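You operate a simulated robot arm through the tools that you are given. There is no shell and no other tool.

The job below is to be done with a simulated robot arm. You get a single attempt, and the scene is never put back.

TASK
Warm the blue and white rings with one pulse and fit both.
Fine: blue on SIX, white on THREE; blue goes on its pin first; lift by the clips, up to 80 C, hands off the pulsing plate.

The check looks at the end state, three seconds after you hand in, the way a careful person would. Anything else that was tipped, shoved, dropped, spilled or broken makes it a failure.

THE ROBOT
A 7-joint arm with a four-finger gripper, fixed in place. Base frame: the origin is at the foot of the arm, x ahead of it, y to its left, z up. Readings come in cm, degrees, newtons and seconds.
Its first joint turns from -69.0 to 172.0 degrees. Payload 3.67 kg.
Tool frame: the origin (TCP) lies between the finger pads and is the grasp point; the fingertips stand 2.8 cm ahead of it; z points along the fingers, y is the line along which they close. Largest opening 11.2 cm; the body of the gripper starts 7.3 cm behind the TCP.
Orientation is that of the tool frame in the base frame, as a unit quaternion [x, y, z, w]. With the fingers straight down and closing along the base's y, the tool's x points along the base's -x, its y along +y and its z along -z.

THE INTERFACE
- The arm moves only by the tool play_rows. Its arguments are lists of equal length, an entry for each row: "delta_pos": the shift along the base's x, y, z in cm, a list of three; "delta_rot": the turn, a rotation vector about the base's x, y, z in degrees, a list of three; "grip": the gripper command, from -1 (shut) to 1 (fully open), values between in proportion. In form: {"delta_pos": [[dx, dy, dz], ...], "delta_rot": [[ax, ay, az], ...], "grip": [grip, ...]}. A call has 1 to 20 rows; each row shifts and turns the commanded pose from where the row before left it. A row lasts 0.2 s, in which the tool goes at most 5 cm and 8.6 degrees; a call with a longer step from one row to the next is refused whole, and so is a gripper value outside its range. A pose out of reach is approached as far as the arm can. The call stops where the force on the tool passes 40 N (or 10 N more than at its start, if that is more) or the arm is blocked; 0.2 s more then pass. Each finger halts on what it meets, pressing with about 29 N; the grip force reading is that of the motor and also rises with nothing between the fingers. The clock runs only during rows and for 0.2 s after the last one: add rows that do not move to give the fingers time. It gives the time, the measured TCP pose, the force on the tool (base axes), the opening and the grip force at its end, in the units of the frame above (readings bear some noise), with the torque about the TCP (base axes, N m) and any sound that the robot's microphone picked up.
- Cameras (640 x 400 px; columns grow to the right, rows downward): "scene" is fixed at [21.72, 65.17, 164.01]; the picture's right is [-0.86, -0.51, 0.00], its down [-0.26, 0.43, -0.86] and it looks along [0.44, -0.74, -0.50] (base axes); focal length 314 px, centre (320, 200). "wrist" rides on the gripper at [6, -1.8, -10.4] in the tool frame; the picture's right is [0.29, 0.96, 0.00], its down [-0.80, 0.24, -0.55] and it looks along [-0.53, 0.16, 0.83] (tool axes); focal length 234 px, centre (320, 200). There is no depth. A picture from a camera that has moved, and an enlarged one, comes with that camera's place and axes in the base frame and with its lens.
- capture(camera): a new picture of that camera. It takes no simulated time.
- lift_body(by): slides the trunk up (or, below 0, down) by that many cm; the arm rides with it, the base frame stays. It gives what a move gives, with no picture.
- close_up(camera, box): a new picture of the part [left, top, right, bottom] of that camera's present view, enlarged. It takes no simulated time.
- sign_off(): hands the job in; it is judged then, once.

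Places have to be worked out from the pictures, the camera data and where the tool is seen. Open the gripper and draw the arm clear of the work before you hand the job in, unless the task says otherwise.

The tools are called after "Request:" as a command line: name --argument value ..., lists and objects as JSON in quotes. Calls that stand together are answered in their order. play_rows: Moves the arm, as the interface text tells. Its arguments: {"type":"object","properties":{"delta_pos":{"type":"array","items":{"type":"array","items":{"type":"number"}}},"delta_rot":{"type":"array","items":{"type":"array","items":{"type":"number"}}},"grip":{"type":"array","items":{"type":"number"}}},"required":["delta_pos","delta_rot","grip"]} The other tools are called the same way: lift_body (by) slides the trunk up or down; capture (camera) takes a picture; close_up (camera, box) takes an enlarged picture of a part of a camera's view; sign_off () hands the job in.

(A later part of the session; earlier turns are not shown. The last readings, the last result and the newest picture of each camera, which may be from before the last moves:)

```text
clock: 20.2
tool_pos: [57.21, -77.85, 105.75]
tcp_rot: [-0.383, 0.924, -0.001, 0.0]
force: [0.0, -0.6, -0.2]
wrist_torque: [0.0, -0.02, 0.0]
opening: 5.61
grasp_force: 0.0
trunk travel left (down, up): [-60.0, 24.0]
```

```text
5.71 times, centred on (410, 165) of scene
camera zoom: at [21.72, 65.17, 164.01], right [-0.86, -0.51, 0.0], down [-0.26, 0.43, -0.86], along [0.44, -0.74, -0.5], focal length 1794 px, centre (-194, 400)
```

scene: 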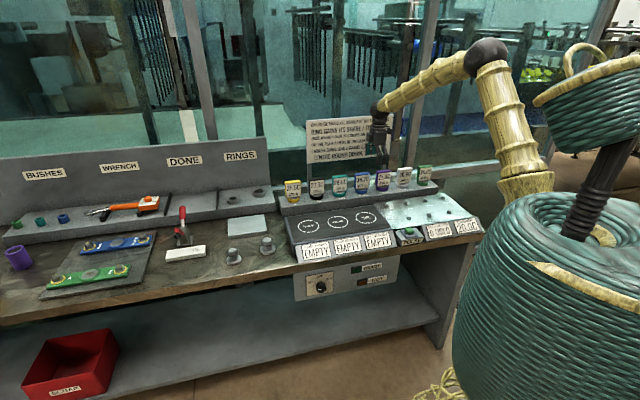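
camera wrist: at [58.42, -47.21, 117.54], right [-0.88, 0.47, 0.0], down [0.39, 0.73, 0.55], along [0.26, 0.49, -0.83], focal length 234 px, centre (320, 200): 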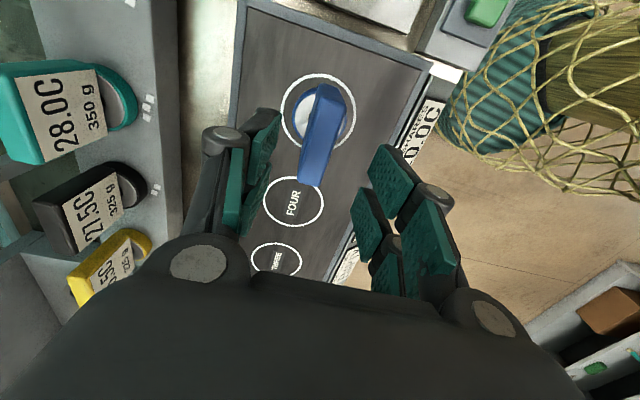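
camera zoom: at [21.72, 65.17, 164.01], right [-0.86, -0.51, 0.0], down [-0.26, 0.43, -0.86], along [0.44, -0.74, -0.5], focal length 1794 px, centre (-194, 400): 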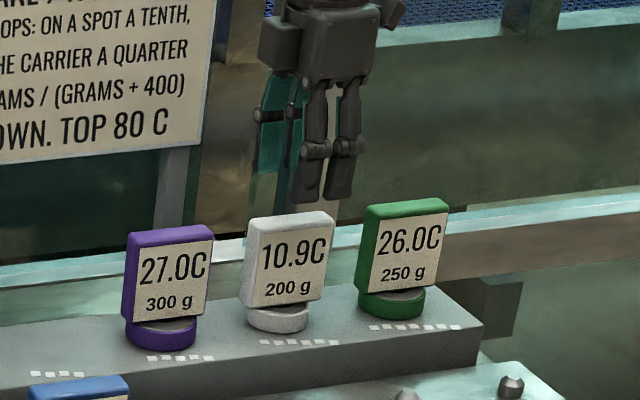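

Alignment with white's clip is very good. I descend, then close on it.

Request:
play_rows --delta_pos '[[0, 0, -2.2], [0, 0, -2.2], [0, 0, -2.2], [0, 0, -2], [0, 0, 0]]' --delta_rot '[[0, 0, 0], [0, 0, 0], [0, 0, 0], [0, 0, 0], [0, 0, 0]]' --grip '[0, 0, 0, 0, 0]'

Request:
play_rows --delta_pos '[[0, 0, 0], [0, 0, 0], [0, 0, 0], [0, 0, 0]]' --delta_rot '[[0, 0, 0], [0, 0, 0], [0, 0, 0], [0, 0, 0]]' --grip '[-1, -1, -1, -1]'

Request:
play_rows --delta_pos '[[0, 0, 1.5], [0, 0, 2], [0, 0, 3], [0, 0, 3], [0, 0, 2], [0, 0, 0]]' --delta_rot '[[0, 0, 0], [0, 0, 0], [0, 0, 0], [0, 0, 0], [0, 0, 0], [0, 0, 0]]' --grip '[-1, -1, -1, -1, -1, -1]'

Request:
capture --camera "scene"

Request:
capture --camera "wrist"

```text
clock: 21.4
tool_pos: [57.37, -78.13, 96.9]
tcp_rot: [-0.382, 0.924, 0.001, 0.0]
force: [0.5, 0.3, 0.0]
wrist_torque: [0.03, -0.04, 0.01]
opening: 5.59
grasp_force: 0.0
trunk travel left (down, up): [-60.0, 24.0]
```

```text
clock: 22.4
tool_pos: [57.46, -77.97, 96.88]
tcp_rot: [-0.383, 0.924, 0.0, -0.001]
force: [2.6, -1.2, 4.0]
wrist_torque: [-0.23, -0.18, 0.01]
opening: 2.2
grasp_force: 28.9
trunk travel left (down, up): [-60.0, 24.0]
```

```text
clock: 23.8
tool_pos: [57.34, -78.14, 108.54]
tcp_rot: [-0.382, 0.924, 0.0, 0.0]
force: [0.0, 0.0, -1.8]
wrist_torque: [0.03, -0.01, -0.02]
opening: 2.2
grasp_force: 29.1
trunk travel left (down, up): [-60.0, 24.0]
```

```text
taken
```

scene: 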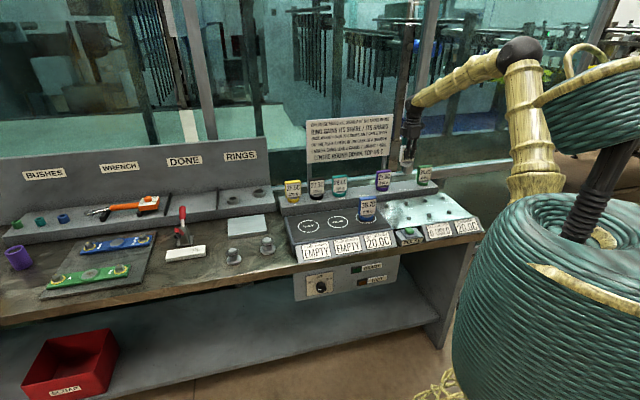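

```text
taken
camera wrist: at [54.33, -83.5, 118.84], right [-0.88, 0.47, 0.0], down [0.39, 0.73, 0.55], along [0.26, 0.49, -0.83], focal length 234 px, centre (320, 200)
```

wrist: 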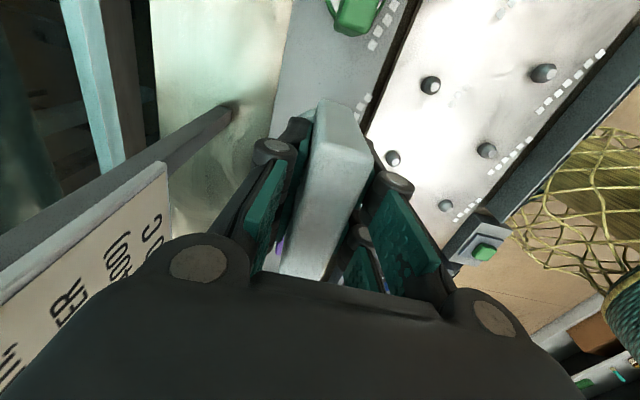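

White is held by its clip. I raise it a bit more and carry it over to spot THREE, judged at about (79.4, −23.7).

Request:
play_rows --delta_pos '[[0, 0, 2], [0, 0, 2], [1.38, 3.394, 0], [1.38, 3.394, 0], [1.38, 3.394, 0], [1.38, 3.394, 0], [1.38, 3.394, 0], [1.38, 3.394, 0], [1.38, 3.394, 0], [1.38, 3.394, 0], [1.38, 3.394, 0], [1.38, 3.394, 0], [1.38, 3.394, 0], [1.38, 3.394, 0], [1.38, 3.394, 0], [1.38, 3.394, 0], [1.38, 3.394, 0], [1.38, 3.394, 0], [0, 0, 0]]' --delta_rot '[[0, 0, 0], [0, 0, 0], [0, 0, 0], [0, 0, 0], [0, 0, 0], [0, 0, 0], [0, 0, 0], [0, 0, 0], [0, 0, 0], [0, 0, 0], [0, 0, 0], [0, 0, 0], [0, 0, 0], [0, 0, 0], [0, 0, 0], [0, 0, 0], [0, 0, 0], [0, 0, 0], [0, 0, 0]]' --grip '[-1, -1, -1, -1, -1, -1, -1, -1, -1, -1, -1, -1, -1, -1, -1, -1, -1, -1, -1]'

Request:
play_rows --delta_pos '[[0, 0, -3], [0, 0, -3], [0, 0, -3], [0, 0, 0]]' --delta_rot '[[0, 0, 0], [0, 0, 0], [0, 0, 0], [0, 0, 0]]' --grip '[-1, -1, -1, -1]'

Request:
close_up --camera "wrist" --box '[240, 40, 400, 170]'

Request:
close_up --camera "scene" --box '[270, 160, 390, 260]'

```text
clock: 27.8
tool_pos: [79.24, -23.94, 112.33]
tcp_rot: [-0.384, 0.923, 0.0, 0.001]
force: [-0.8, 0.3, -1.5]
wrist_torque: [0.02, -0.03, -0.01]
opening: 2.17
grasp_force: 29.2
trunk travel left (down, up): [-60.0, 24.0]
```

```text
clock: 28.8
tool_pos: [79.29, -23.83, 103.42]
tcp_rot: [-0.383, 0.924, 0.0, 0.0]
force: [-0.6, 0.8, -1.2]
wrist_torque: [0.01, 0.01, -0.01]
opening: 2.2
grasp_force: 28.5
trunk travel left (down, up): [-60.0, 24.0]
```

```text
3.08 times, centred on (320, 105) of wrist
camera zoom: at [76.25, -29.3, 113.77], right [-0.88, 0.47, 0.0], down [0.39, 0.73, 0.55], along [0.26, 0.49, -0.83], focal length 720 px, centre (320, 492)
```

zoom: 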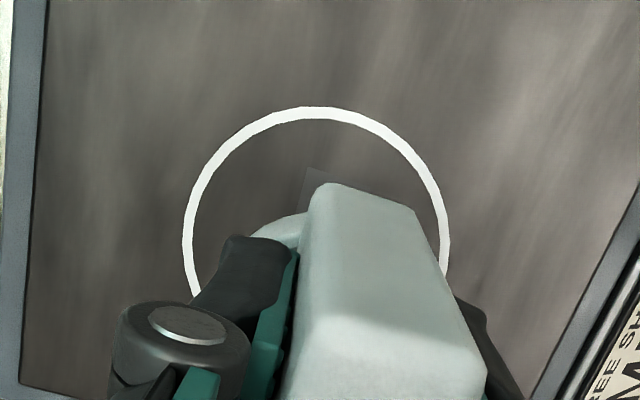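

```text
4.00 times, centred on (330, 210) of scene
camera zoom: at [21.72, 65.17, 164.01], right [-0.86, -0.51, 0.0], down [-0.26, 0.43, -0.86], along [0.44, -0.74, -0.5], focal length 1256 px, centre (280, 160)
```

zoom: 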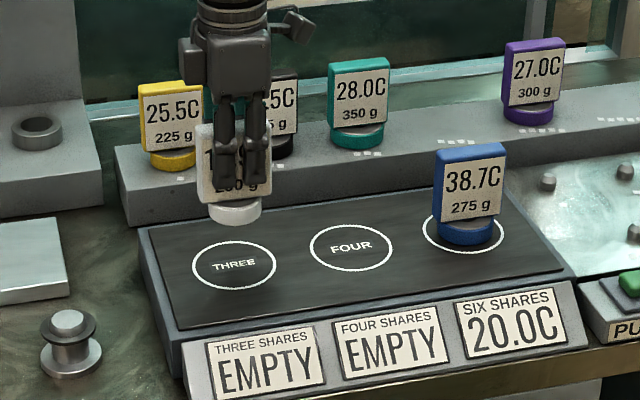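

Only a small offset from the circle centre; I correct by (0, −0.25) and lower close to the plate.

Request:
play_rows --delta_pos '[[0, -0.25, 0], [0, 0, -2], [0, 0, -2], [0, 0, -1.3], [0, 0, -0.6], [0, 0, -0.2], [0, 0, 0]]' --delta_rot '[[0, 0, 0], [0, 0, 0], [0, 0, 0], [0, 0, 0], [0, 0, 0], [0, 0, 0], [0, 0, 0]]' --grip '[-1, -1, -1, -1, -1, -1, -1]'

Request:
close_up --camera "scene" --box '[270, 160, 390, 260]'

```text
clock: 30.4
tool_pos: [79.41, -24.06, 97.38]
tcp_rot: [-0.384, 0.924, 0.0, 0.0]
force: [-0.7, -0.5, -1.7]
wrist_torque: [0.03, -0.01, 0.01]
opening: 2.15
grasp_force: 29.0
trunk travel left (down, up): [-60.0, 24.0]
```

```text
4.00 times, centred on (330, 210) of scene
camera zoom: at [21.72, 65.17, 164.01], right [-0.86, -0.51, 0.0], down [-0.26, 0.43, -0.86], along [0.44, -0.74, -0.5], focal length 1256 px, centre (280, 160)
```

zoom: 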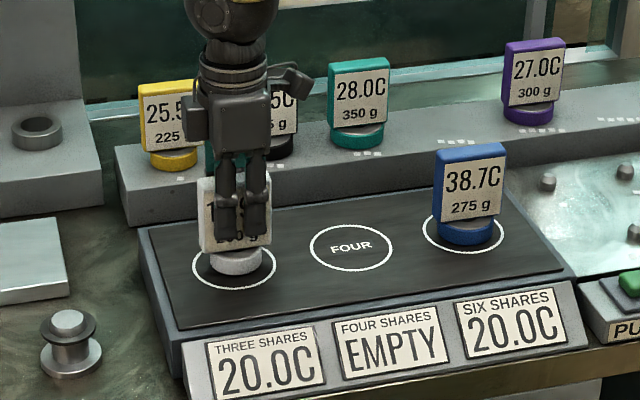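

White is in the THREE circle and the display shows 20.0C. I ease down to contact, then release and rise.

Request:
play_rows --delta_pos '[[0, 0, -0.15], [0, 0, -0.1], [0, 0, 0]]' --delta_rot '[[0, 0, 0], [0, 0, 0], [0, 0, 0]]' --grip '[-1, -1, -1]'

```text
clock: 31.2
tool_pos: [79.4, -23.98, 97.16]
tcp_rot: [-0.383, 0.924, 0.0, -0.001]
force: [0.1, 0.3, -0.5]
wrist_torque: [0.0, 0.0, -0.01]
opening: 2.16
grasp_force: 29.2
trunk travel left (down, up): [-60.0, 24.0]
```

The load is almost off the arm, so I go down another half millimetre, release, and rise.

Request:
play_rows --delta_pos '[[0, 0, -0.05], [0, 0, 0], [0, 0, 0], [0, 0, 0], [0, 0, 0], [0, 0, 2], [0, 0, 3], [0, 0, 3], [0, 0, 3], [0, 0, 2]]' --delta_rot '[[0, 0, 0], [0, 0, 0], [0, 0, 0], [0, 0, 0], [0, 0, 0], [0, 0, 0], [0, 0, 0], [0, 0, 0], [0, 0, 0], [0, 0, 0]]' --grip '[-1, -1, -0.3, 0, 0, 0, 0, 0, 0, 0]'

Request:
capture --camera "wrist"

Request:
close_up --camera "scene" --box '[270, 160, 390, 260]'

Request:
close_up --camera "scene" --box '[380, 190, 500, 260]'

```text
clock: 33.4
tool_pos: [79.43, -24.12, 110.19]
tcp_rot: [-0.383, 0.924, 0.001, -0.001]
force: [-0.4, -0.1, 0.2]
wrist_torque: [0.04, 0.01, 0.02]
opening: 5.61
grasp_force: 0.1
trunk travel left (down, up): [-60.0, 24.0]
```

```text
taken
camera wrist: at [76.41, -29.45, 120.51], right [-0.88, 0.47, 0.0], down [0.39, 0.73, 0.55], along [0.26, 0.49, -0.83], focal length 234 px, centre (320, 200)
```

wrist: 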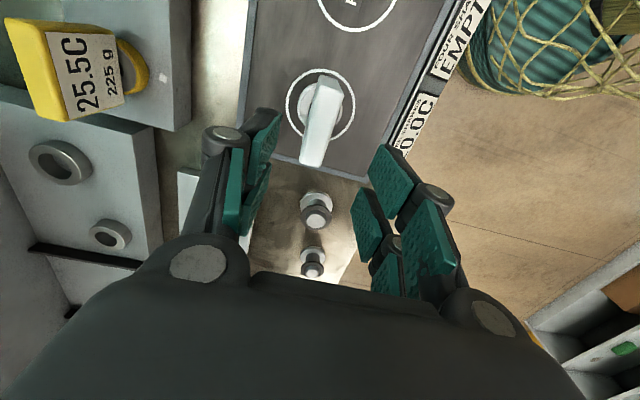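

```text
4.00 times, centred on (330, 210) of scene
camera zoom: at [21.72, 65.17, 164.01], right [-0.86, -0.51, 0.0], down [-0.26, 0.43, -0.86], along [0.44, -0.74, -0.5], focal length 1256 px, centre (280, 160)
```

zoom: 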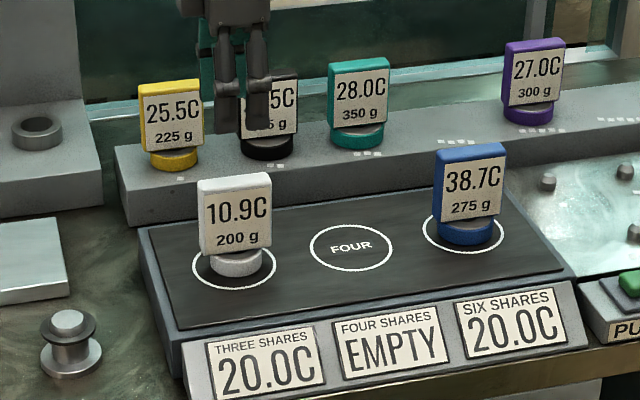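

```text
5.33 times, centred on (440, 225) of scene
camera zoom: at [21.72, 65.17, 164.01], right [-0.86, -0.51, 0.0], down [-0.26, 0.43, -0.86], along [0.44, -0.74, -0.5], focal length 1675 px, centre (-320, 67)
```

zoom: 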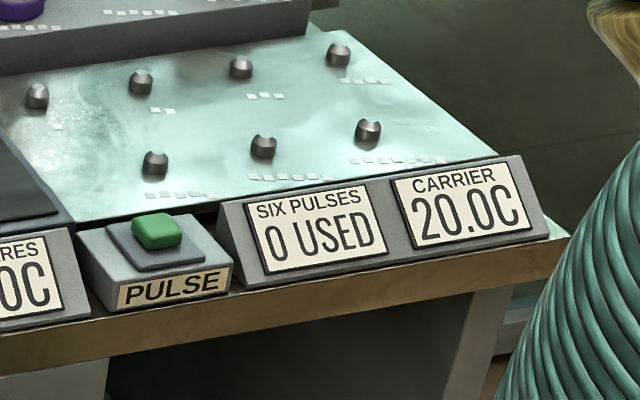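

Both rings stand on their spots, displays 20.0C each. Now I go to the PULSE button, judged at about (43.0, −42.65, top z≈89.1), with the gripper closed, to hover and check first.

Request:
play_rows --delta_pos '[[-3.03, -1.56, 0], [-3.03, -1.56, 0], [-3.03, -1.56, 0], [-3.03, -1.56, 0], [-3.03, -1.56, 0], [-3.03, -1.56, 0], [-3.03, -1.56, 0], [-3.03, -1.56, 0], [-3.03, -1.56, 0], [-3.03, -1.56, 0], [-3.03, -1.56, 0], [-3.03, -1.54, 0], [0, 0, -4], [0, 0, -4], [0, 0, 0]]' --delta_rot '[[0, 0, 0], [0, 0, 0], [0, 0, 0], [0, 0, 0], [0, 0, 0], [0, 0, 0], [0, 0, 0], [0, 0, 0], [0, 0, 0], [0, 0, 0], [0, 0, 0], [0, 0, 0], [0, 0, 0], [0, 0, 0], [0, 0, 0]]' --grip '[0, 0, 0, 0, 0, 0, 0, 0, -0.9, -0.9, -0.9, -0.9, -0.9, -0.9, -0.9]'

Request:
capture --camera "wrist"

Request:
close_up --camera "scene" --box '[370, 180, 490, 260]'

```text
clock: 36.6
tool_pos: [42.87, -42.48, 102.06]
tcp_rot: [-0.382, 0.924, 0.0, 0.0]
force: [-0.8, 0.4, -0.2]
wrist_torque: [-0.01, 0.0, 0.01]
opening: 0.56
grasp_force: 0.1
trunk travel left (down, up): [-60.0, 24.0]
```

```text
taken
camera wrist: at [39.98, -47.93, 112.42], right [-0.88, 0.47, 0.0], down [0.39, 0.73, 0.55], along [0.26, 0.49, -0.83], focal length 234 px, centre (320, 200)
```

wrist: 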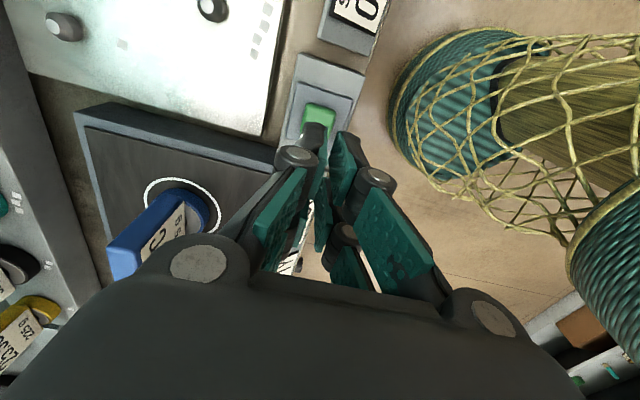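

```text
5.00 times, centred on (430, 220) of scene
camera zoom: at [21.72, 65.17, 164.01], right [-0.86, -0.51, 0.0], down [-0.26, 0.43, -0.86], along [0.44, -0.74, -0.5], focal length 1570 px, centre (-230, 100)
```

zoom: 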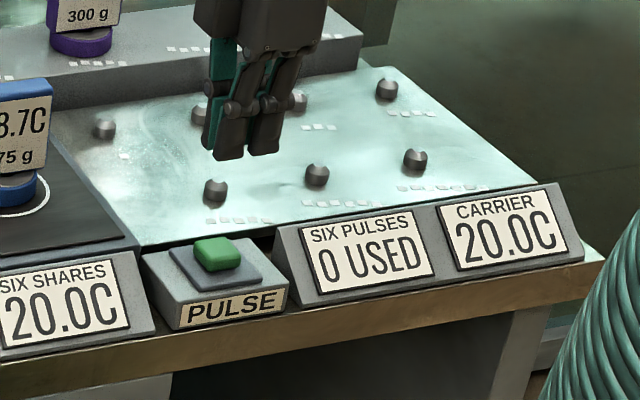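

The button is slightly toward −u from under the fingers; I correct by (−0.2, −0.35) and lower to a centimetre above it.

Request:
play_rows --delta_pos '[[-0.2, -0.35, 0], [0, 0, -3], [0, 0, -3], [0, 0, -2.5], [0, 0, 0]]' --delta_rot '[[0, 0, 0], [0, 0, 0], [0, 0, 0], [0, 0, 0], [0, 0, 0]]' --grip '[-0.9, -0.9, -0.9, -0.9, -0.9]'

Request:
capture --camera "wrist"

Request:
close_up --camera "scene" --box '[370, 190, 450, 260]'

```text
clock: 37.8
tool_pos: [42.88, -42.86, 93.56]
tcp_rot: [-0.383, 0.924, 0.0, 0.0]
force: [-0.1, -0.1, 0.8]
wrist_torque: [-0.02, 0.0, 0.01]
opening: 0.55
grasp_force: 0.0
trunk travel left (down, up): [-60.0, 24.0]
```

```text
taken
camera wrist: at [39.81, -48.26, 103.91], right [-0.88, 0.47, 0.0], down [0.39, 0.73, 0.55], along [0.26, 0.49, -0.83], focal length 234 px, centre (320, 200)
```

wrist: 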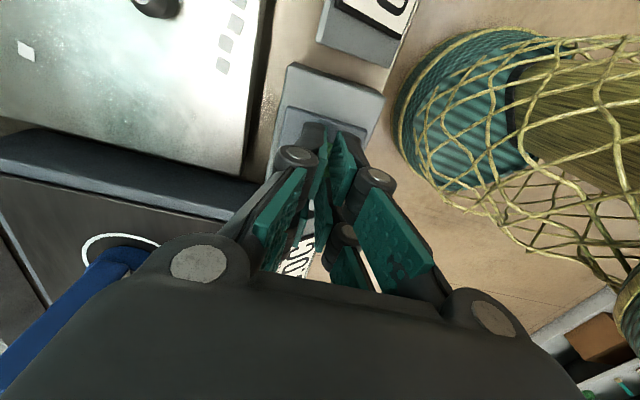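

```text
5.71 times, centred on (410, 225) of scene
camera zoom: at [21.72, 65.17, 164.01], right [-0.86, -0.51, 0.0], down [-0.26, 0.43, -0.86], along [0.44, -0.74, -0.5], focal length 1794 px, centre (-194, 57)
```

zoom: 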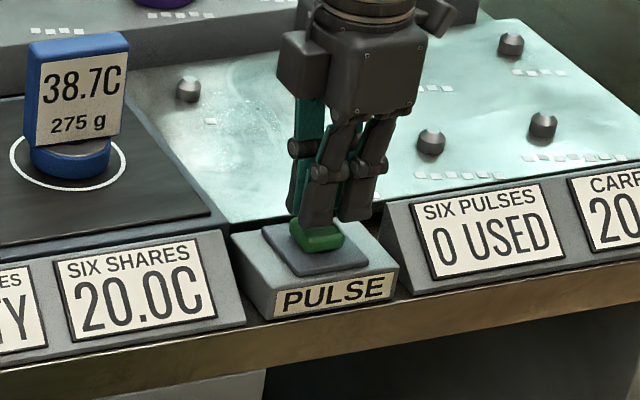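

Request:
close_up --camera "scene" --box '[395, 205, 435, 240]'

Request:
close_up --camera "wrist" --box '[250, 60, 400, 180]'

```text
11.43 times, centred on (415, 222) of scene
camera zoom: at [21.72, 65.17, 164.01], right [-0.86, -0.51, 0.0], down [-0.26, 0.43, -0.86], along [0.44, -0.74, -0.5], focal length 3589 px, centre (-766, -57)
```

zoom: 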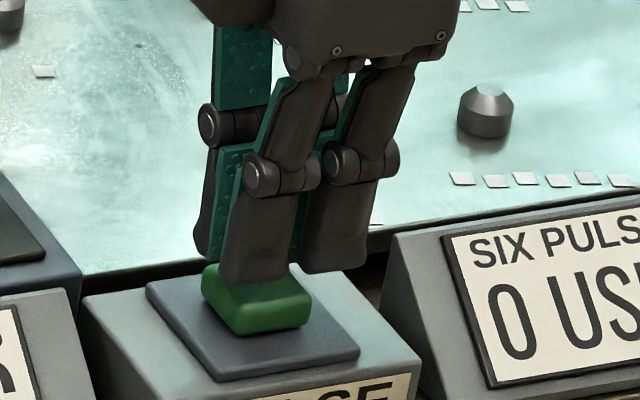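

```text
3.33 times, centred on (325, 120) of wrist
camera zoom: at [39.81, -48.26, 103.91], right [-0.88, 0.47, 0.0], down [0.39, 0.73, 0.55], along [0.26, 0.49, -0.83], focal length 781 px, centre (303, 467)
```

zoom: 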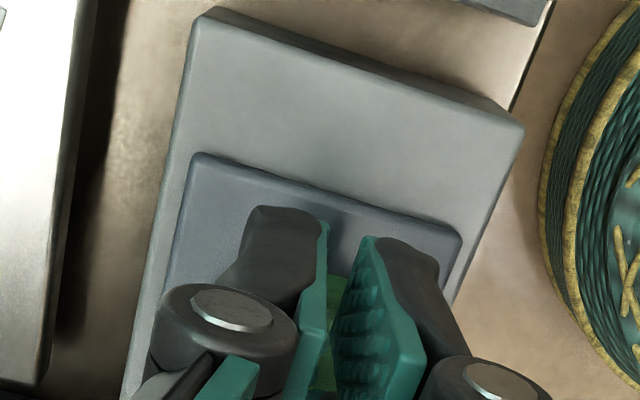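

The scene view shows the finger fork about 0.7 cm to the −u side of the button centre, so I shift (+0.5, +0.5) and recheck.

Request:
play_rows --delta_pos '[[0.5, 0.5, 0], [0, 0, -0.4], [0, 0, 0]]' --delta_rot '[[0, 0, 0], [0, 0, 0], [0, 0, 0]]' --grip '[-1, -1, -1]'

Request:
close_up --camera "scene" --box '[395, 205, 435, 240]'

Request:
close_up --camera "wrist" --box '[250, 60, 400, 180]'

```text
clock: 38.6
tool_pos: [43.34, -42.41, 93.25]
tcp_rot: [-0.383, 0.924, -0.001, 0.0]
force: [0.4, 0.4, 0.1]
wrist_torque: [-0.03, 0.0, 0.03]
opening: 0.01
grasp_force: 29.3
trunk travel left (down, up): [-60.0, 24.0]
```

```text
11.43 times, centred on (415, 222) of scene
camera zoom: at [21.72, 65.17, 164.01], right [-0.86, -0.51, 0.0], down [-0.26, 0.43, -0.86], along [0.44, -0.74, -0.5], focal length 3589 px, centre (-766, -57)
```

zoom: 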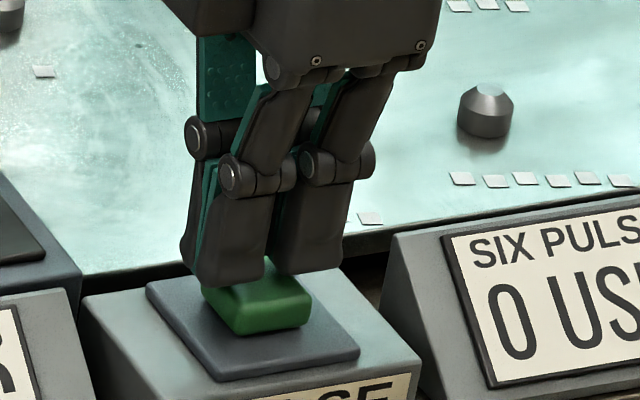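

```text
3.33 times, centred on (325, 120) of wrist
camera zoom: at [40.34, -47.94, 103.54], right [-0.88, 0.47, 0.0], down [0.39, 0.73, 0.55], along [0.26, 0.49, -0.83], focal length 781 px, centre (303, 467)
```

zoom: 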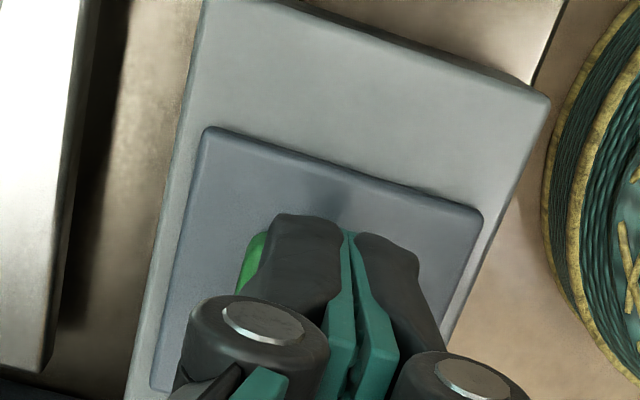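

Now well over the button. A small nudge (+0.3, +0.05) and I press down gently in small steps, reading force and sound.

Request:
play_rows --delta_pos '[[0.3, 0.05, 0], [0, 0, -0.4], [0, 0, -0.3], [0, 0, -0.2]]' --delta_rot '[[0, 0, 0], [0, 0, 0], [0, 0, 0], [0, 0, 0]]' --grip '[-1, -1, -1, -1]'

Request:
close_up --camera "scene" --box '[380, 200, 480, 250]'

```text
clock: 39.6
tool_pos: [43.75, -42.42, 92.27]
tcp_rot: [-0.383, 0.924, 0.0, -0.001]
force: [0.1, -0.9, 0.9]
wrist_torque: [-0.04, 0.01, -0.01]
opening: 0.58
grasp_force: 35.7
trunk travel left (down, up): [-60.0, 24.0]
```

```text
6.40 times, centred on (430, 225) of scene
camera zoom: at [21.72, 65.17, 164.01], right [-0.86, -0.51, 0.0], down [-0.26, 0.43, -0.86], along [0.44, -0.74, -0.5], focal length 2010 px, centre (-384, 40)
```

zoom: 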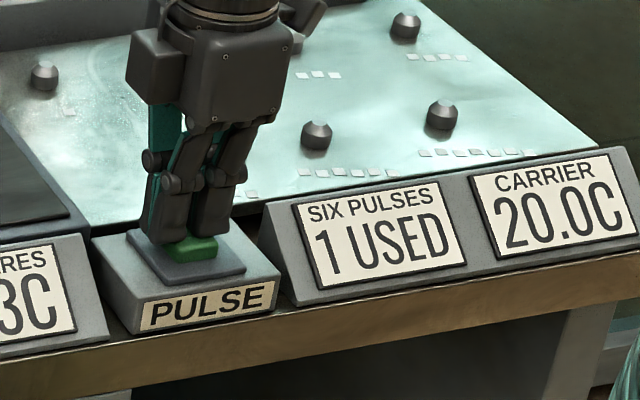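

The counter reads 1 USED, so the pulse has been given. I rise straight off the button and check the displays.

Request:
play_rows --delta_pos '[[0, 0, 1], [0, 0, 2], [0, 0, 4], [0, 0, 4], [0, 0, 4], [0, 0, 0]]' --delta_rot '[[0, 0, 0], [0, 0, 0], [0, 0, 0], [0, 0, 0], [0, 0, 0], [0, 0, 0]]' --grip '[-1, -1, -1, -1, -1, -1]'

Request:
close_up --camera "scene" --box '[290, 180, 490, 300]'

Request:
capture --camera "wrist"

Request:
capture --camera "scene"

```text
clock: 41.0
tool_pos: [43.6, -42.56, 107.1]
tcp_rot: [-0.382, 0.924, 0.001, 0.0]
force: [0.0, 0.1, 0.2]
wrist_torque: [0.07, 0.05, 0.0]
opening: 0.0
grasp_force: 35.6
trunk travel left (down, up): [-60.0, 24.0]
```

```text
3.20 times, centred on (390, 240) of scene
camera zoom: at [21.72, 65.17, 164.01], right [-0.86, -0.51, 0.0], down [-0.26, 0.43, -0.86], along [0.44, -0.74, -0.5], focal length 1005 px, centre (96, 72)
```

zoom: 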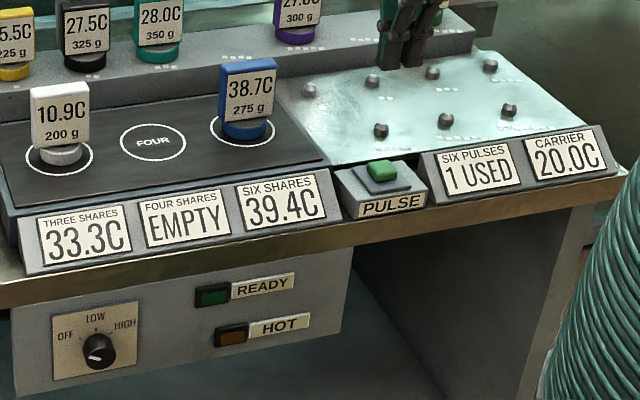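

```text
taken
camera wrist: at [40.48, -47.95, 117.51], right [-0.88, 0.47, 0.0], down [0.39, 0.73, 0.56], along [0.26, 0.49, -0.83], focal length 234 px, centre (320, 200)
```

wrist: 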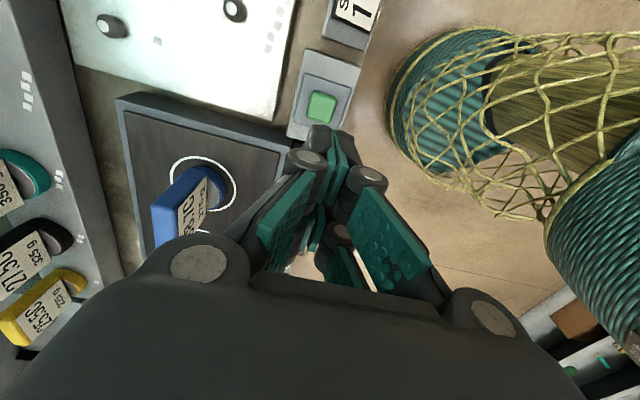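

```text
taken
```

scene: 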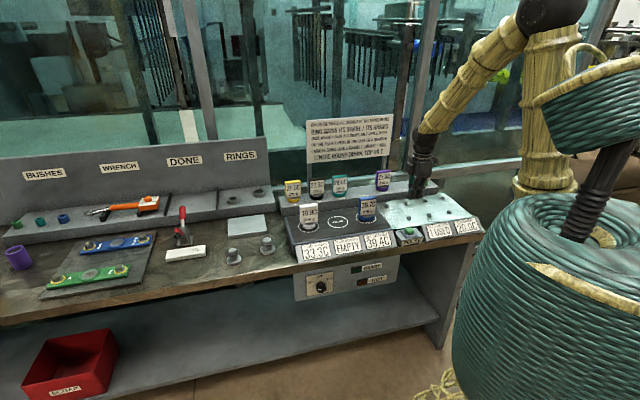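

The readings are ramping (33.3 and 39.4, halfway), so the pulse is still running; I keep away from the plate and wait.

Request:
play_rows --delta_pos '[[0, 0, 0], [0, 0, 0], [0, 0, 0], [0, 0, 0], [0, 0, 0], [0, 0, 0], [0, 0, 0], [0, 0, 0], [0, 0, 0], [0, 0, 0]]' --delta_rot '[[0, 0, 0], [0, 0, 0], [0, 0, 0], [0, 0, 0], [0, 0, 0], [0, 0, 0], [0, 0, 0], [0, 0, 0], [0, 0, 0], [0, 0, 0]]' --grip '[0, 0, 0, 0, 0, 0, 0, 0, 0, 0]'

Request:
close_up --camera "scene" --box '[290, 180, 490, 300]'

```text
clock: 43.2
tool_pos: [43.49, -42.27, 107.25]
tcp_rot: [-0.383, 0.924, 0.001, -0.001]
force: [0.0, 0.0, -0.1]
wrist_torque: [0.01, 0.0, 0.03]
opening: 5.6
grasp_force: 0.0
trunk travel left (down, up): [-60.0, 24.0]
```

```text
3.20 times, centred on (390, 240) of scene
camera zoom: at [21.72, 65.17, 164.01], right [-0.86, -0.51, 0.0], down [-0.26, 0.43, -0.86], along [0.44, -0.74, -0.5], focal length 1005 px, centre (96, 72)
```

zoom: 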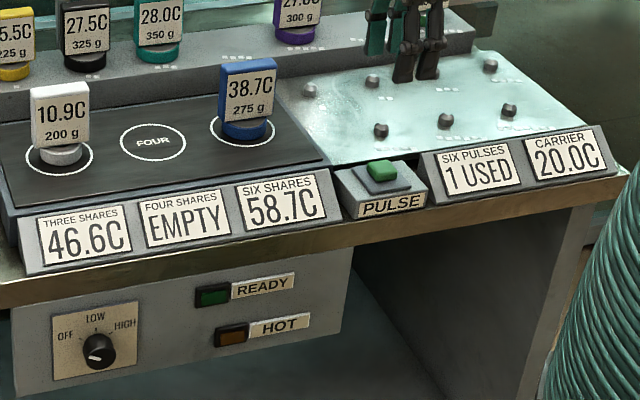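

Final readings 46.6C and 58.7C, just as planned. Before lifting blue, I survey pin 4 from directly above with the empty gripper to get its exact place.

Request:
play_rows --delta_pos '[[-0.53, -3.17, 0], [-0.53, -3.17, 0], [-0.53, -3.17, 0], [-0.53, -3.17, 0], [-0.53, -3.17, 0], [-0.53, -3.17, 0], [-0.53, -3.17, 0], [-0.53, -3.17, 0], [-0.53, -3.17, 0], [-0.53, -3.17, 0], [-0.53, -3.17, 0], [-0.54, -3.16, 0], [0, 0, -3], [0, 0, 0]]' --delta_rot '[[0, 0, 0], [0, 0, 0], [0, 0, 0], [0, 0, 0], [0, 0, 0], [0, 0, 0], [0, 0, 0], [0, 0, 0], [0, 0, 0], [0, 0, 0], [0, 0, 0], [0, 0, 0], [0, 0, 0], [0, 0, 0]]' --grip '[0, 0, 0, 0, 0, 0, 0, 0, 0, 0, 0, 0, 0, 0]'

Request:
capture --camera "wrist"

Request:
close_up --camera "wrist" --box '[260, 50, 380, 170]'

Request:
close_up --camera "scene" --box '[390, 150, 470, 240]'

```text
clock: 46.2
tool_pos: [37.36, -80.52, 104.42]
tcp_rot: [-0.383, 0.924, 0.0, 0.0]
force: [-0.2, 0.1, 0.1]
wrist_torque: [-0.01, -0.01, -0.01]
opening: 5.57
grasp_force: 0.1
trunk travel left (down, up): [-60.0, 24.0]
```

```text
taken
camera wrist: at [34.23, -85.99, 114.76], right [-0.88, 0.47, 0.0], down [0.39, 0.73, 0.55], along [0.26, 0.49, -0.83], focal length 234 px, centre (320, 200)
```

wrist: 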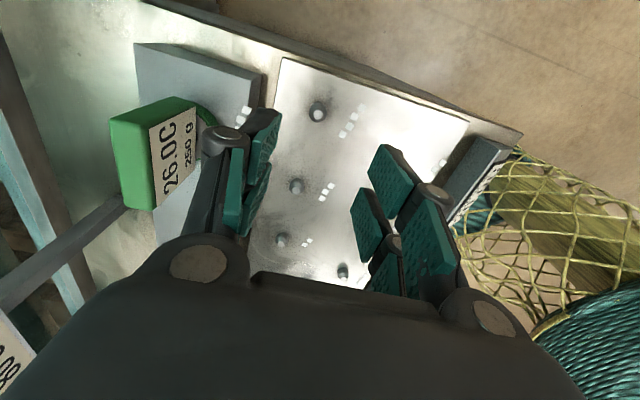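

```text
3.33 times, centred on (320, 110) of wrist
camera zoom: at [34.23, -85.99, 114.76], right [-0.88, 0.47, 0.0], down [0.39, 0.73, 0.55], along [0.26, 0.49, -0.83], focal length 781 px, centre (320, 500)
```

zoom: 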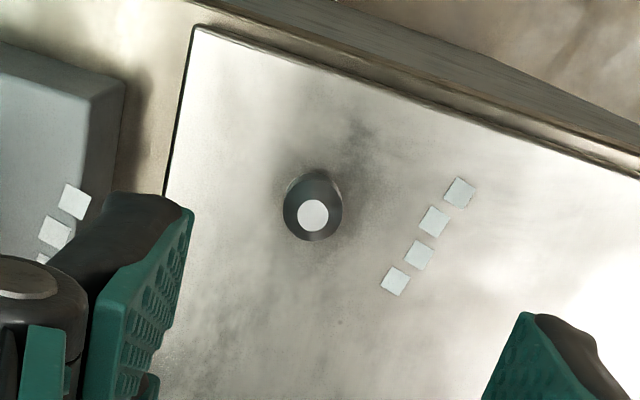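

```text
4.44 times, centred on (430, 195) of scene
camera zoom: at [21.72, 65.17, 164.01], right [-0.86, -0.51, 0.0], down [-0.26, 0.43, -0.86], along [0.44, -0.74, -0.5], focal length 1396 px, centre (-169, 222)
```

zoom: 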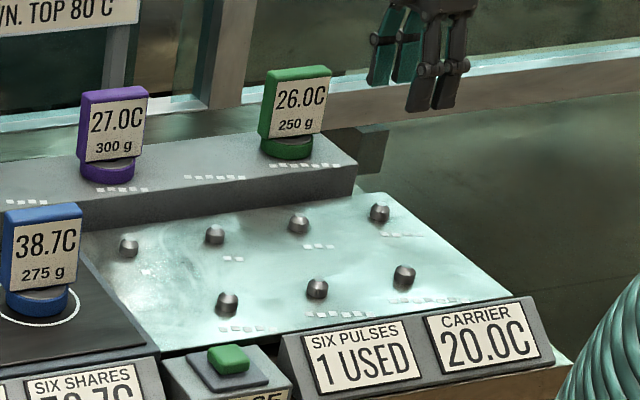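

Pin 4 is pinned down to about (37.6, −80.4). I do the same survey over pin 6, estimated at (39.9, −61.2).

Request:
play_rows --delta_pos '[[0.433, 3.217, 0], [0.433, 3.217, 0], [0.433, 3.217, 0], [0.433, 3.217, 0], [0.433, 3.217, 0], [0.435, 3.215, 0], [0, 0, 0]]' --delta_rot '[[0, 0, 0], [0, 0, 0], [0, 0, 0], [0, 0, 0], [0, 0, 0], [0, 0, 0], [0, 0, 0]]' --grip '[0, 0, 0, 0, 0, 0, 0]'

Request:
close_up --camera "wrist" --box '[260, 50, 380, 170]'

Request:
capture --camera "wrist"

```text
clock: 47.8
tool_pos: [39.74, -61.27, 104.32]
tcp_rot: [-0.382, 0.924, 0.001, 0.0]
force: [-0.2, 0.5, 0.0]
wrist_torque: [0.02, 0.0, -0.02]
opening: 5.61
grasp_force: 0.0
trunk travel left (down, up): [-60.0, 24.0]
```

```text
3.33 times, centred on (320, 110) of wrist
camera zoom: at [36.69, -66.78, 114.61], right [-0.88, 0.47, 0.0], down [0.39, 0.73, 0.56], along [0.26, 0.49, -0.83], focal length 781 px, centre (320, 500)
```

zoom: 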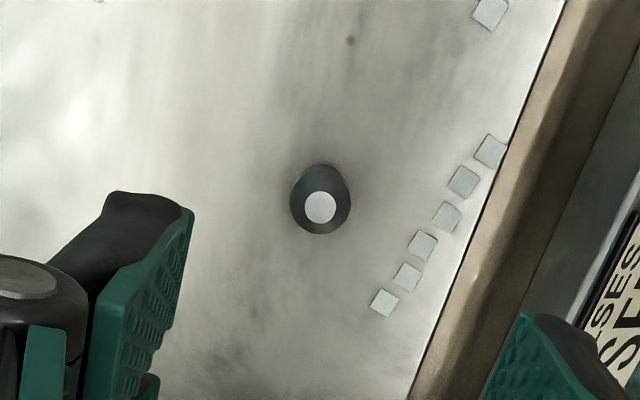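

```text
taken
camera wrist: at [36.69, -66.78, 114.61], right [-0.88, 0.47, 0.0], down [0.39, 0.73, 0.56], along [0.26, 0.49, -0.83], focal length 234 px, centre (320, 200)
```

wrist: 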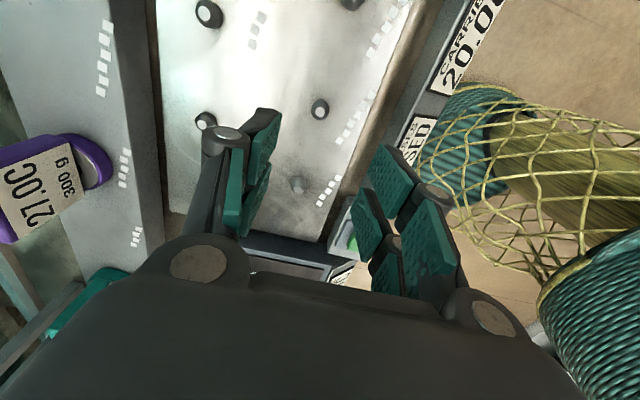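

Pin 6 lies right at command (39.9, −61.2), with six marks beside it. Now I go above blue on SIX and measure its ring centre and clip the same way.

Request:
play_rows --delta_pos '[[0, 0, 3], [2.7, 2.43, 0], [2.7, 2.43, 0], [2.7, 2.43, 0], [2.7, 2.43, 0], [2.7, 2.43, 0], [2.7, 2.43, 0], [2.7, 2.43, 0], [2.68, 2.42, 0], [0, 0, -3], [0, 0, 0]]' --delta_rot '[[0, 0, 0], [0, 0, 0], [0, 0, 0], [0, 0, 0], [0, 0, 0], [0, 0, 0], [0, 0, 0], [0, 0, 0], [0, 0, 0], [0, 0, 0], [0, 0, 0]]' --grip '[0, 0, 0, 0, 0, 0, 0, 0, 0, 0, 0]'

Request:
close_up --camera "wrist" --box '[260, 50, 380, 170]'

Request:
close_up --camera "wrist" --box '[220, 60, 420, 210]'

Request:
close_up --camera "scene" --box '[345, 180, 395, 220]'

```text
clock: 50.2
tool_pos: [61.44, -41.8, 104.46]
tcp_rot: [-0.384, 0.923, 0.0, 0.0]
force: [0.2, 0.1, 0.2]
wrist_torque: [-0.02, -0.06, 0.01]
opening: 5.56
grasp_force: 0.1
trunk travel left (down, up): [-60.0, 24.0]
```

```text
3.33 times, centred on (320, 110) of wrist
camera zoom: at [58.39, -47.15, 114.72], right [-0.88, 0.47, 0.0], down [0.39, 0.73, 0.55], along [0.26, 0.49, -0.83], focal length 781 px, centre (320, 500)
```

zoom: 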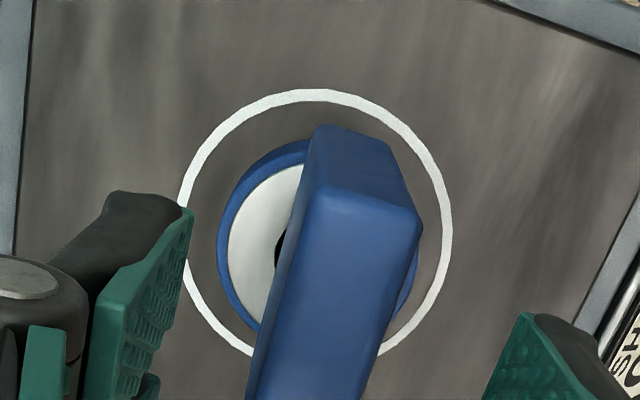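

```text
2.67 times, centred on (320, 135) of wrist
camera zoom: at [58.39, -47.15, 114.72], right [-0.88, 0.47, 0.0], down [0.39, 0.73, 0.55], along [0.26, 0.49, -0.83], focal length 624 px, centre (320, 373)
```

zoom: 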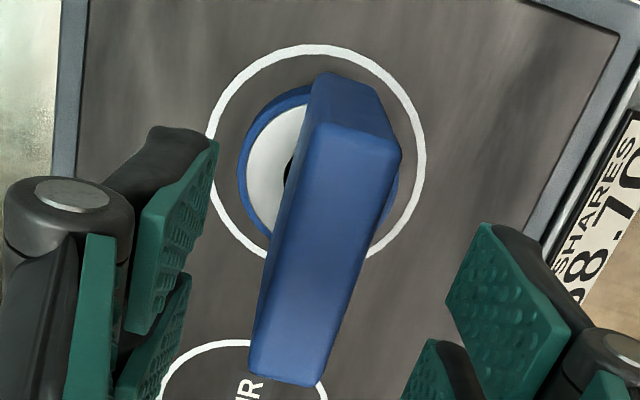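

```text
10.00 times, centred on (370, 200) of scene
camera zoom: at [21.72, 65.17, 164.01], right [-0.86, -0.51, 0.0], down [-0.26, 0.43, -0.86], along [0.44, -0.74, -0.5], focal length 3140 px, centre (-180, 200)
```

zoom: 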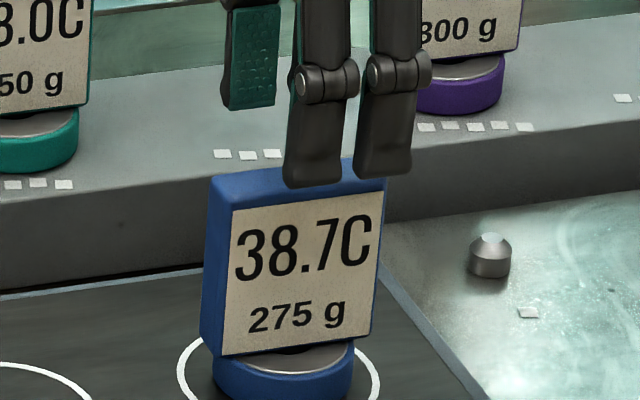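

Blue's ring centre is directly under the tool within ~0.1 cm. I descend the 7.2 cm to the clip, grip, and lift.

Request:
play_rows --delta_pos '[[0, 0, -2.4], [0, 0, -2.4], [0, 0, -2.4], [0, 0, 0], [0, 0, 0], [0, 0, 0], [0, 0, 0], [0, 0, 0]]' --delta_rot '[[0, 0, 0], [0, 0, 0], [0, 0, 0], [0, 0, 0], [0, 0, 0], [0, 0, 0], [0, 0, 0], [0, 0, 0]]' --grip '[0, 0, 0, 0, -1, -1, -1, -1]'

Request:
play_rows --delta_pos '[[0, 0, 1.5], [0, 0, 2.5], [0, 0, 3], [0, 0, 4], [0, 0, 0]]' --delta_rot '[[0, 0, 0], [0, 0, 0], [0, 0, 0], [0, 0, 0], [0, 0, 0]]' --grip '[-1, -1, -1, -1, -1]'

Request:
capture --camera "scene"

Request:
close_up --camera "scene" --box '[290, 160, 490, 280]'

```text
clock: 52.0
tool_pos: [61.31, -41.68, 97.1]
tcp_rot: [-0.383, 0.924, -0.001, 0.0]
force: [-0.6, 0.0, 1.4]
wrist_torque: [0.08, -0.07, 0.01]
opening: 2.23
grasp_force: 29.2
trunk travel left (down, up): [-60.0, 24.0]
```

```text
clock: 53.2
tool_pos: [61.5, -41.92, 108.22]
tcp_rot: [-0.383, 0.924, 0.001, 0.0]
force: [0.6, 0.0, -3.0]
wrist_torque: [0.0, 0.04, 0.01]
opening: 2.17
grasp_force: 28.9
trunk travel left (down, up): [-60.0, 24.0]
```

```text
taken
```

scene: 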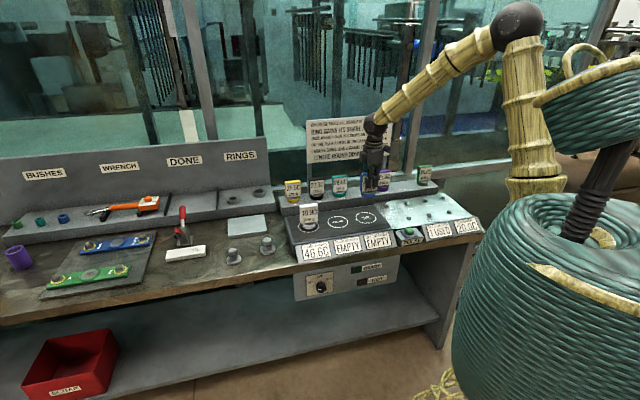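

```text
3.20 times, centred on (390, 220) of scene
camera zoom: at [21.72, 65.17, 164.01], right [-0.86, -0.51, 0.0], down [-0.26, 0.43, -0.86], along [0.44, -0.74, -0.5], focal length 1005 px, centre (96, 136)
```

zoom: 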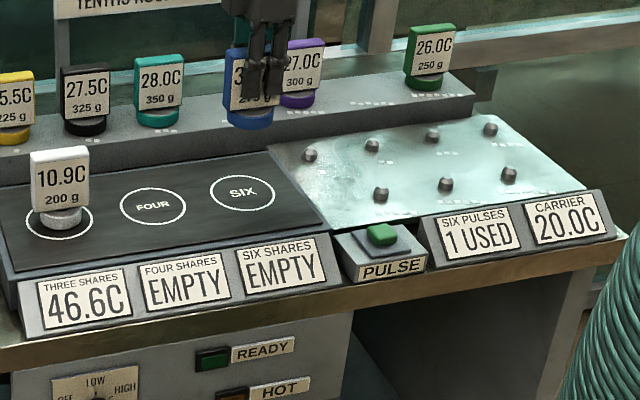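

SIX empties, white still 46.6C. I carry blue over to pin 4 at command (37.6, −80.4), and lower to a few cm above the pin for a check.

Request:
play_rows --delta_pos '[[-1.836, -2.972, 0], [-1.836, -2.972, 0], [-1.836, -2.972, 0], [-1.836, -2.972, 0], [-1.836, -2.972, 0], [-1.836, -2.972, 0], [-1.836, -2.972, 0], [-1.836, -2.972, 0], [-1.836, -2.972, 0], [-1.836, -2.972, 0], [-1.836, -2.972, 0], [-1.836, -2.972, 0], [-1.838, -2.976, 0], [0, 0, -4], [0, 0, -3.5], [0, 0, -3], [0, 0, 0]]' --delta_rot '[[0, 0, 0], [0, 0, 0], [0, 0, 0], [0, 0, 0], [0, 0, 0], [0, 0, 0], [0, 0, 0], [0, 0, 0], [0, 0, 0], [0, 0, 0], [0, 0, 0], [0, 0, 0], [0, 0, 0], [0, 0, 0], [0, 0, 0], [0, 0, 0], [0, 0, 0]]' --grip '[-1, -1, -1, -1, -1, -1, -1, -1, -1, -1, -1, -1, -1, -1, -1, -1, -1]'

Request:
close_up --camera "scene" --box '[405, 155, 465, 215]'

Request:
capture --camera "wrist"

```text
clock: 56.8
tool_pos: [37.53, -80.59, 97.35]
tcp_rot: [-0.382, 0.924, 0.001, 0.0]
force: [0.1, 0.1, -2.0]
wrist_torque: [-0.03, 0.02, 0.02]
opening: 2.19
grasp_force: 29.3
trunk travel left (down, up): [-60.0, 24.0]
```

```text
6.67 times, centred on (435, 185) of scene
camera zoom: at [21.72, 65.17, 164.01], right [-0.86, -0.51, 0.0], down [-0.26, 0.43, -0.86], along [0.44, -0.74, -0.5], focal length 2093 px, centre (-447, 300)
```

zoom: 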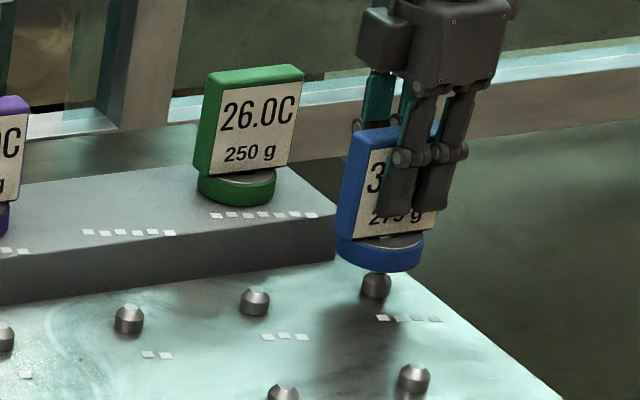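

```text
taken
camera wrist: at [34.49, -86.08, 107.63], right [-0.88, 0.47, 0.0], down [0.39, 0.73, 0.56], along [0.26, 0.49, -0.83], focal length 234 px, centre (320, 200)
```

wrist: 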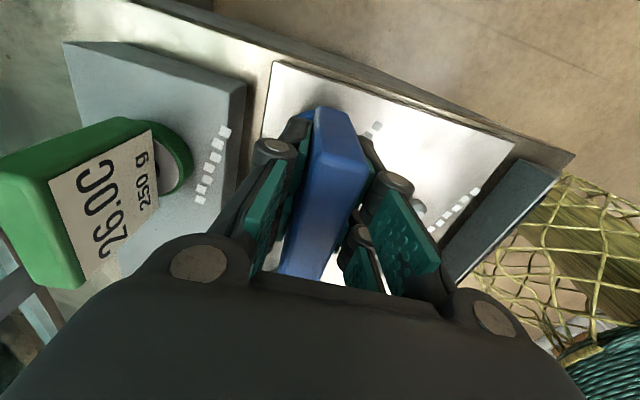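

Request:
close_up --camera "scene" --box '[423, 182, 453, 207]'

```text
16.00 times, centred on (438, 194) of scene
camera zoom: at [21.72, 65.17, 164.01], right [-0.86, -0.51, 0.0], down [-0.26, 0.43, -0.86], along [0.44, -0.74, -0.5], focal length 5024 px, centre (-1568, 288)
```

zoom: 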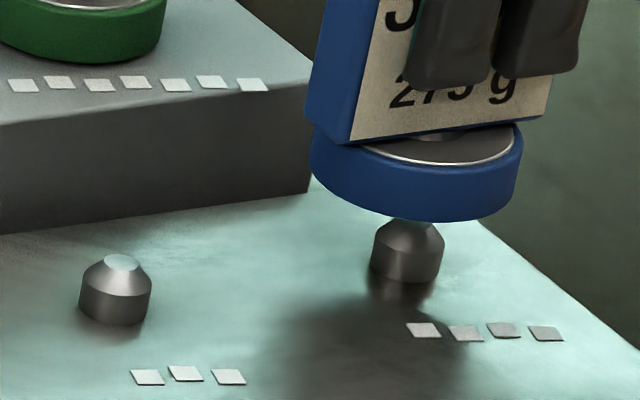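

The scene view suggests a small lateral offset between ring and pin. I lower by 1.5 cm (still above the pin) to compare them more exactly.

Request:
play_rows --delta_pos '[[0, 0, -0.8], [0, 0, -0.5], [0, 0, 0]]' --delta_rot '[[0, 0, 0], [0, 0, 0], [0, 0, 0]]' --grip '[-1, -1, -1]'

Request:
close_up --camera "scene" --box '[423, 182, 453, 207]'

Request:
close_up --camera "wrist" --box '[240, 70, 400, 200]'

```text
clock: 57.6
tool_pos: [37.59, -80.63, 96.05]
tcp_rot: [-0.382, 0.924, 0.001, 0.001]
force: [-0.4, 0.1, -2.6]
wrist_torque: [-0.02, 0.0, -0.02]
opening: 2.19
grasp_force: 28.3
trunk travel left (down, up): [-60.0, 24.0]
```

```text
16.00 times, centred on (438, 194) of scene
camera zoom: at [21.72, 65.17, 164.01], right [-0.86, -0.51, 0.0], down [-0.26, 0.43, -0.86], along [0.44, -0.74, -0.5], focal length 5024 px, centre (-1568, 288)
```

zoom: 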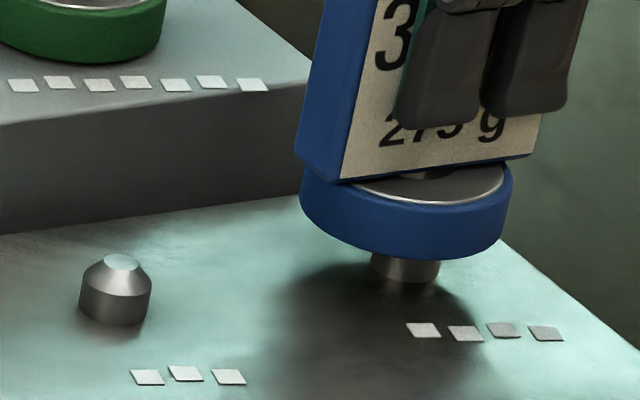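

```text
3.08 times, centred on (320, 135) of wrist
camera zoom: at [34.54, -86.13, 106.29], right [-0.88, 0.47, 0.0], down [0.39, 0.73, 0.56], along [0.26, 0.49, -0.83], focal length 720 px, centre (320, 400)
```

zoom: 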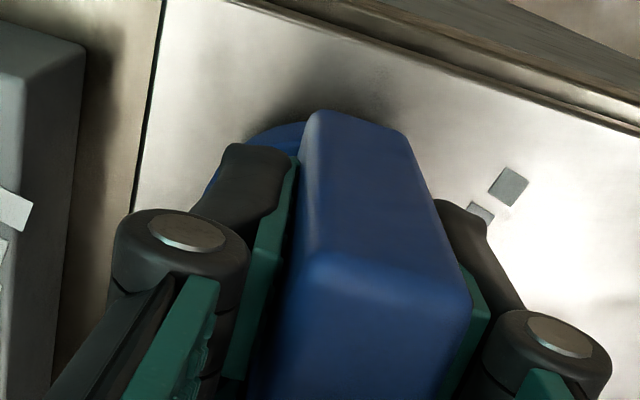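

Rechecking heights (pin top is ≈88.4, carrier ≈86.8) and both views, the ring needs about 0.4 cm toward −u. I shift (−0.29, −0.29) and look again.

Request:
play_rows --delta_pos '[[-0.29, -0.29, 0], [0, 0, 0]]' --delta_rot '[[0, 0, 0], [0, 0, 0]]' --grip '[-1, -1]'

Request:
close_up --camera "scene" --box '[423, 182, 453, 207]'

```text
clock: 58.2
tool_pos: [37.33, -80.57, 96.35]
tcp_rot: [-0.383, 0.924, 0.0, 0.0]
force: [0.3, -0.1, -2.4]
wrist_torque: [0.02, 0.04, 0.0]
opening: 2.2
grasp_force: 28.8
trunk travel left (down, up): [-60.0, 24.0]
```

```text
16.00 times, centred on (438, 194) of scene
camera zoom: at [21.72, 65.17, 164.01], right [-0.86, -0.51, 0.0], down [-0.26, 0.43, -0.86], along [0.44, -0.74, -0.5], focal length 5024 px, centre (-1568, 288)
```

zoom: 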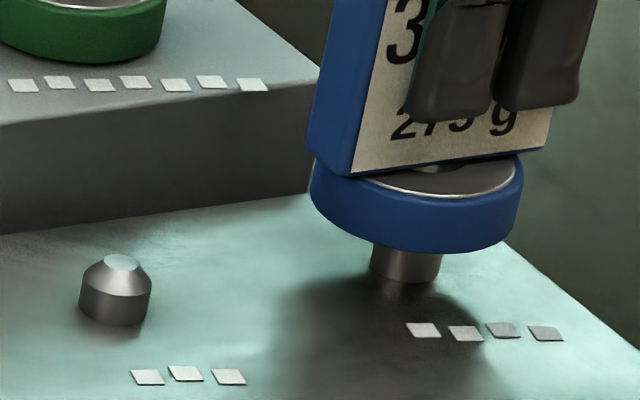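

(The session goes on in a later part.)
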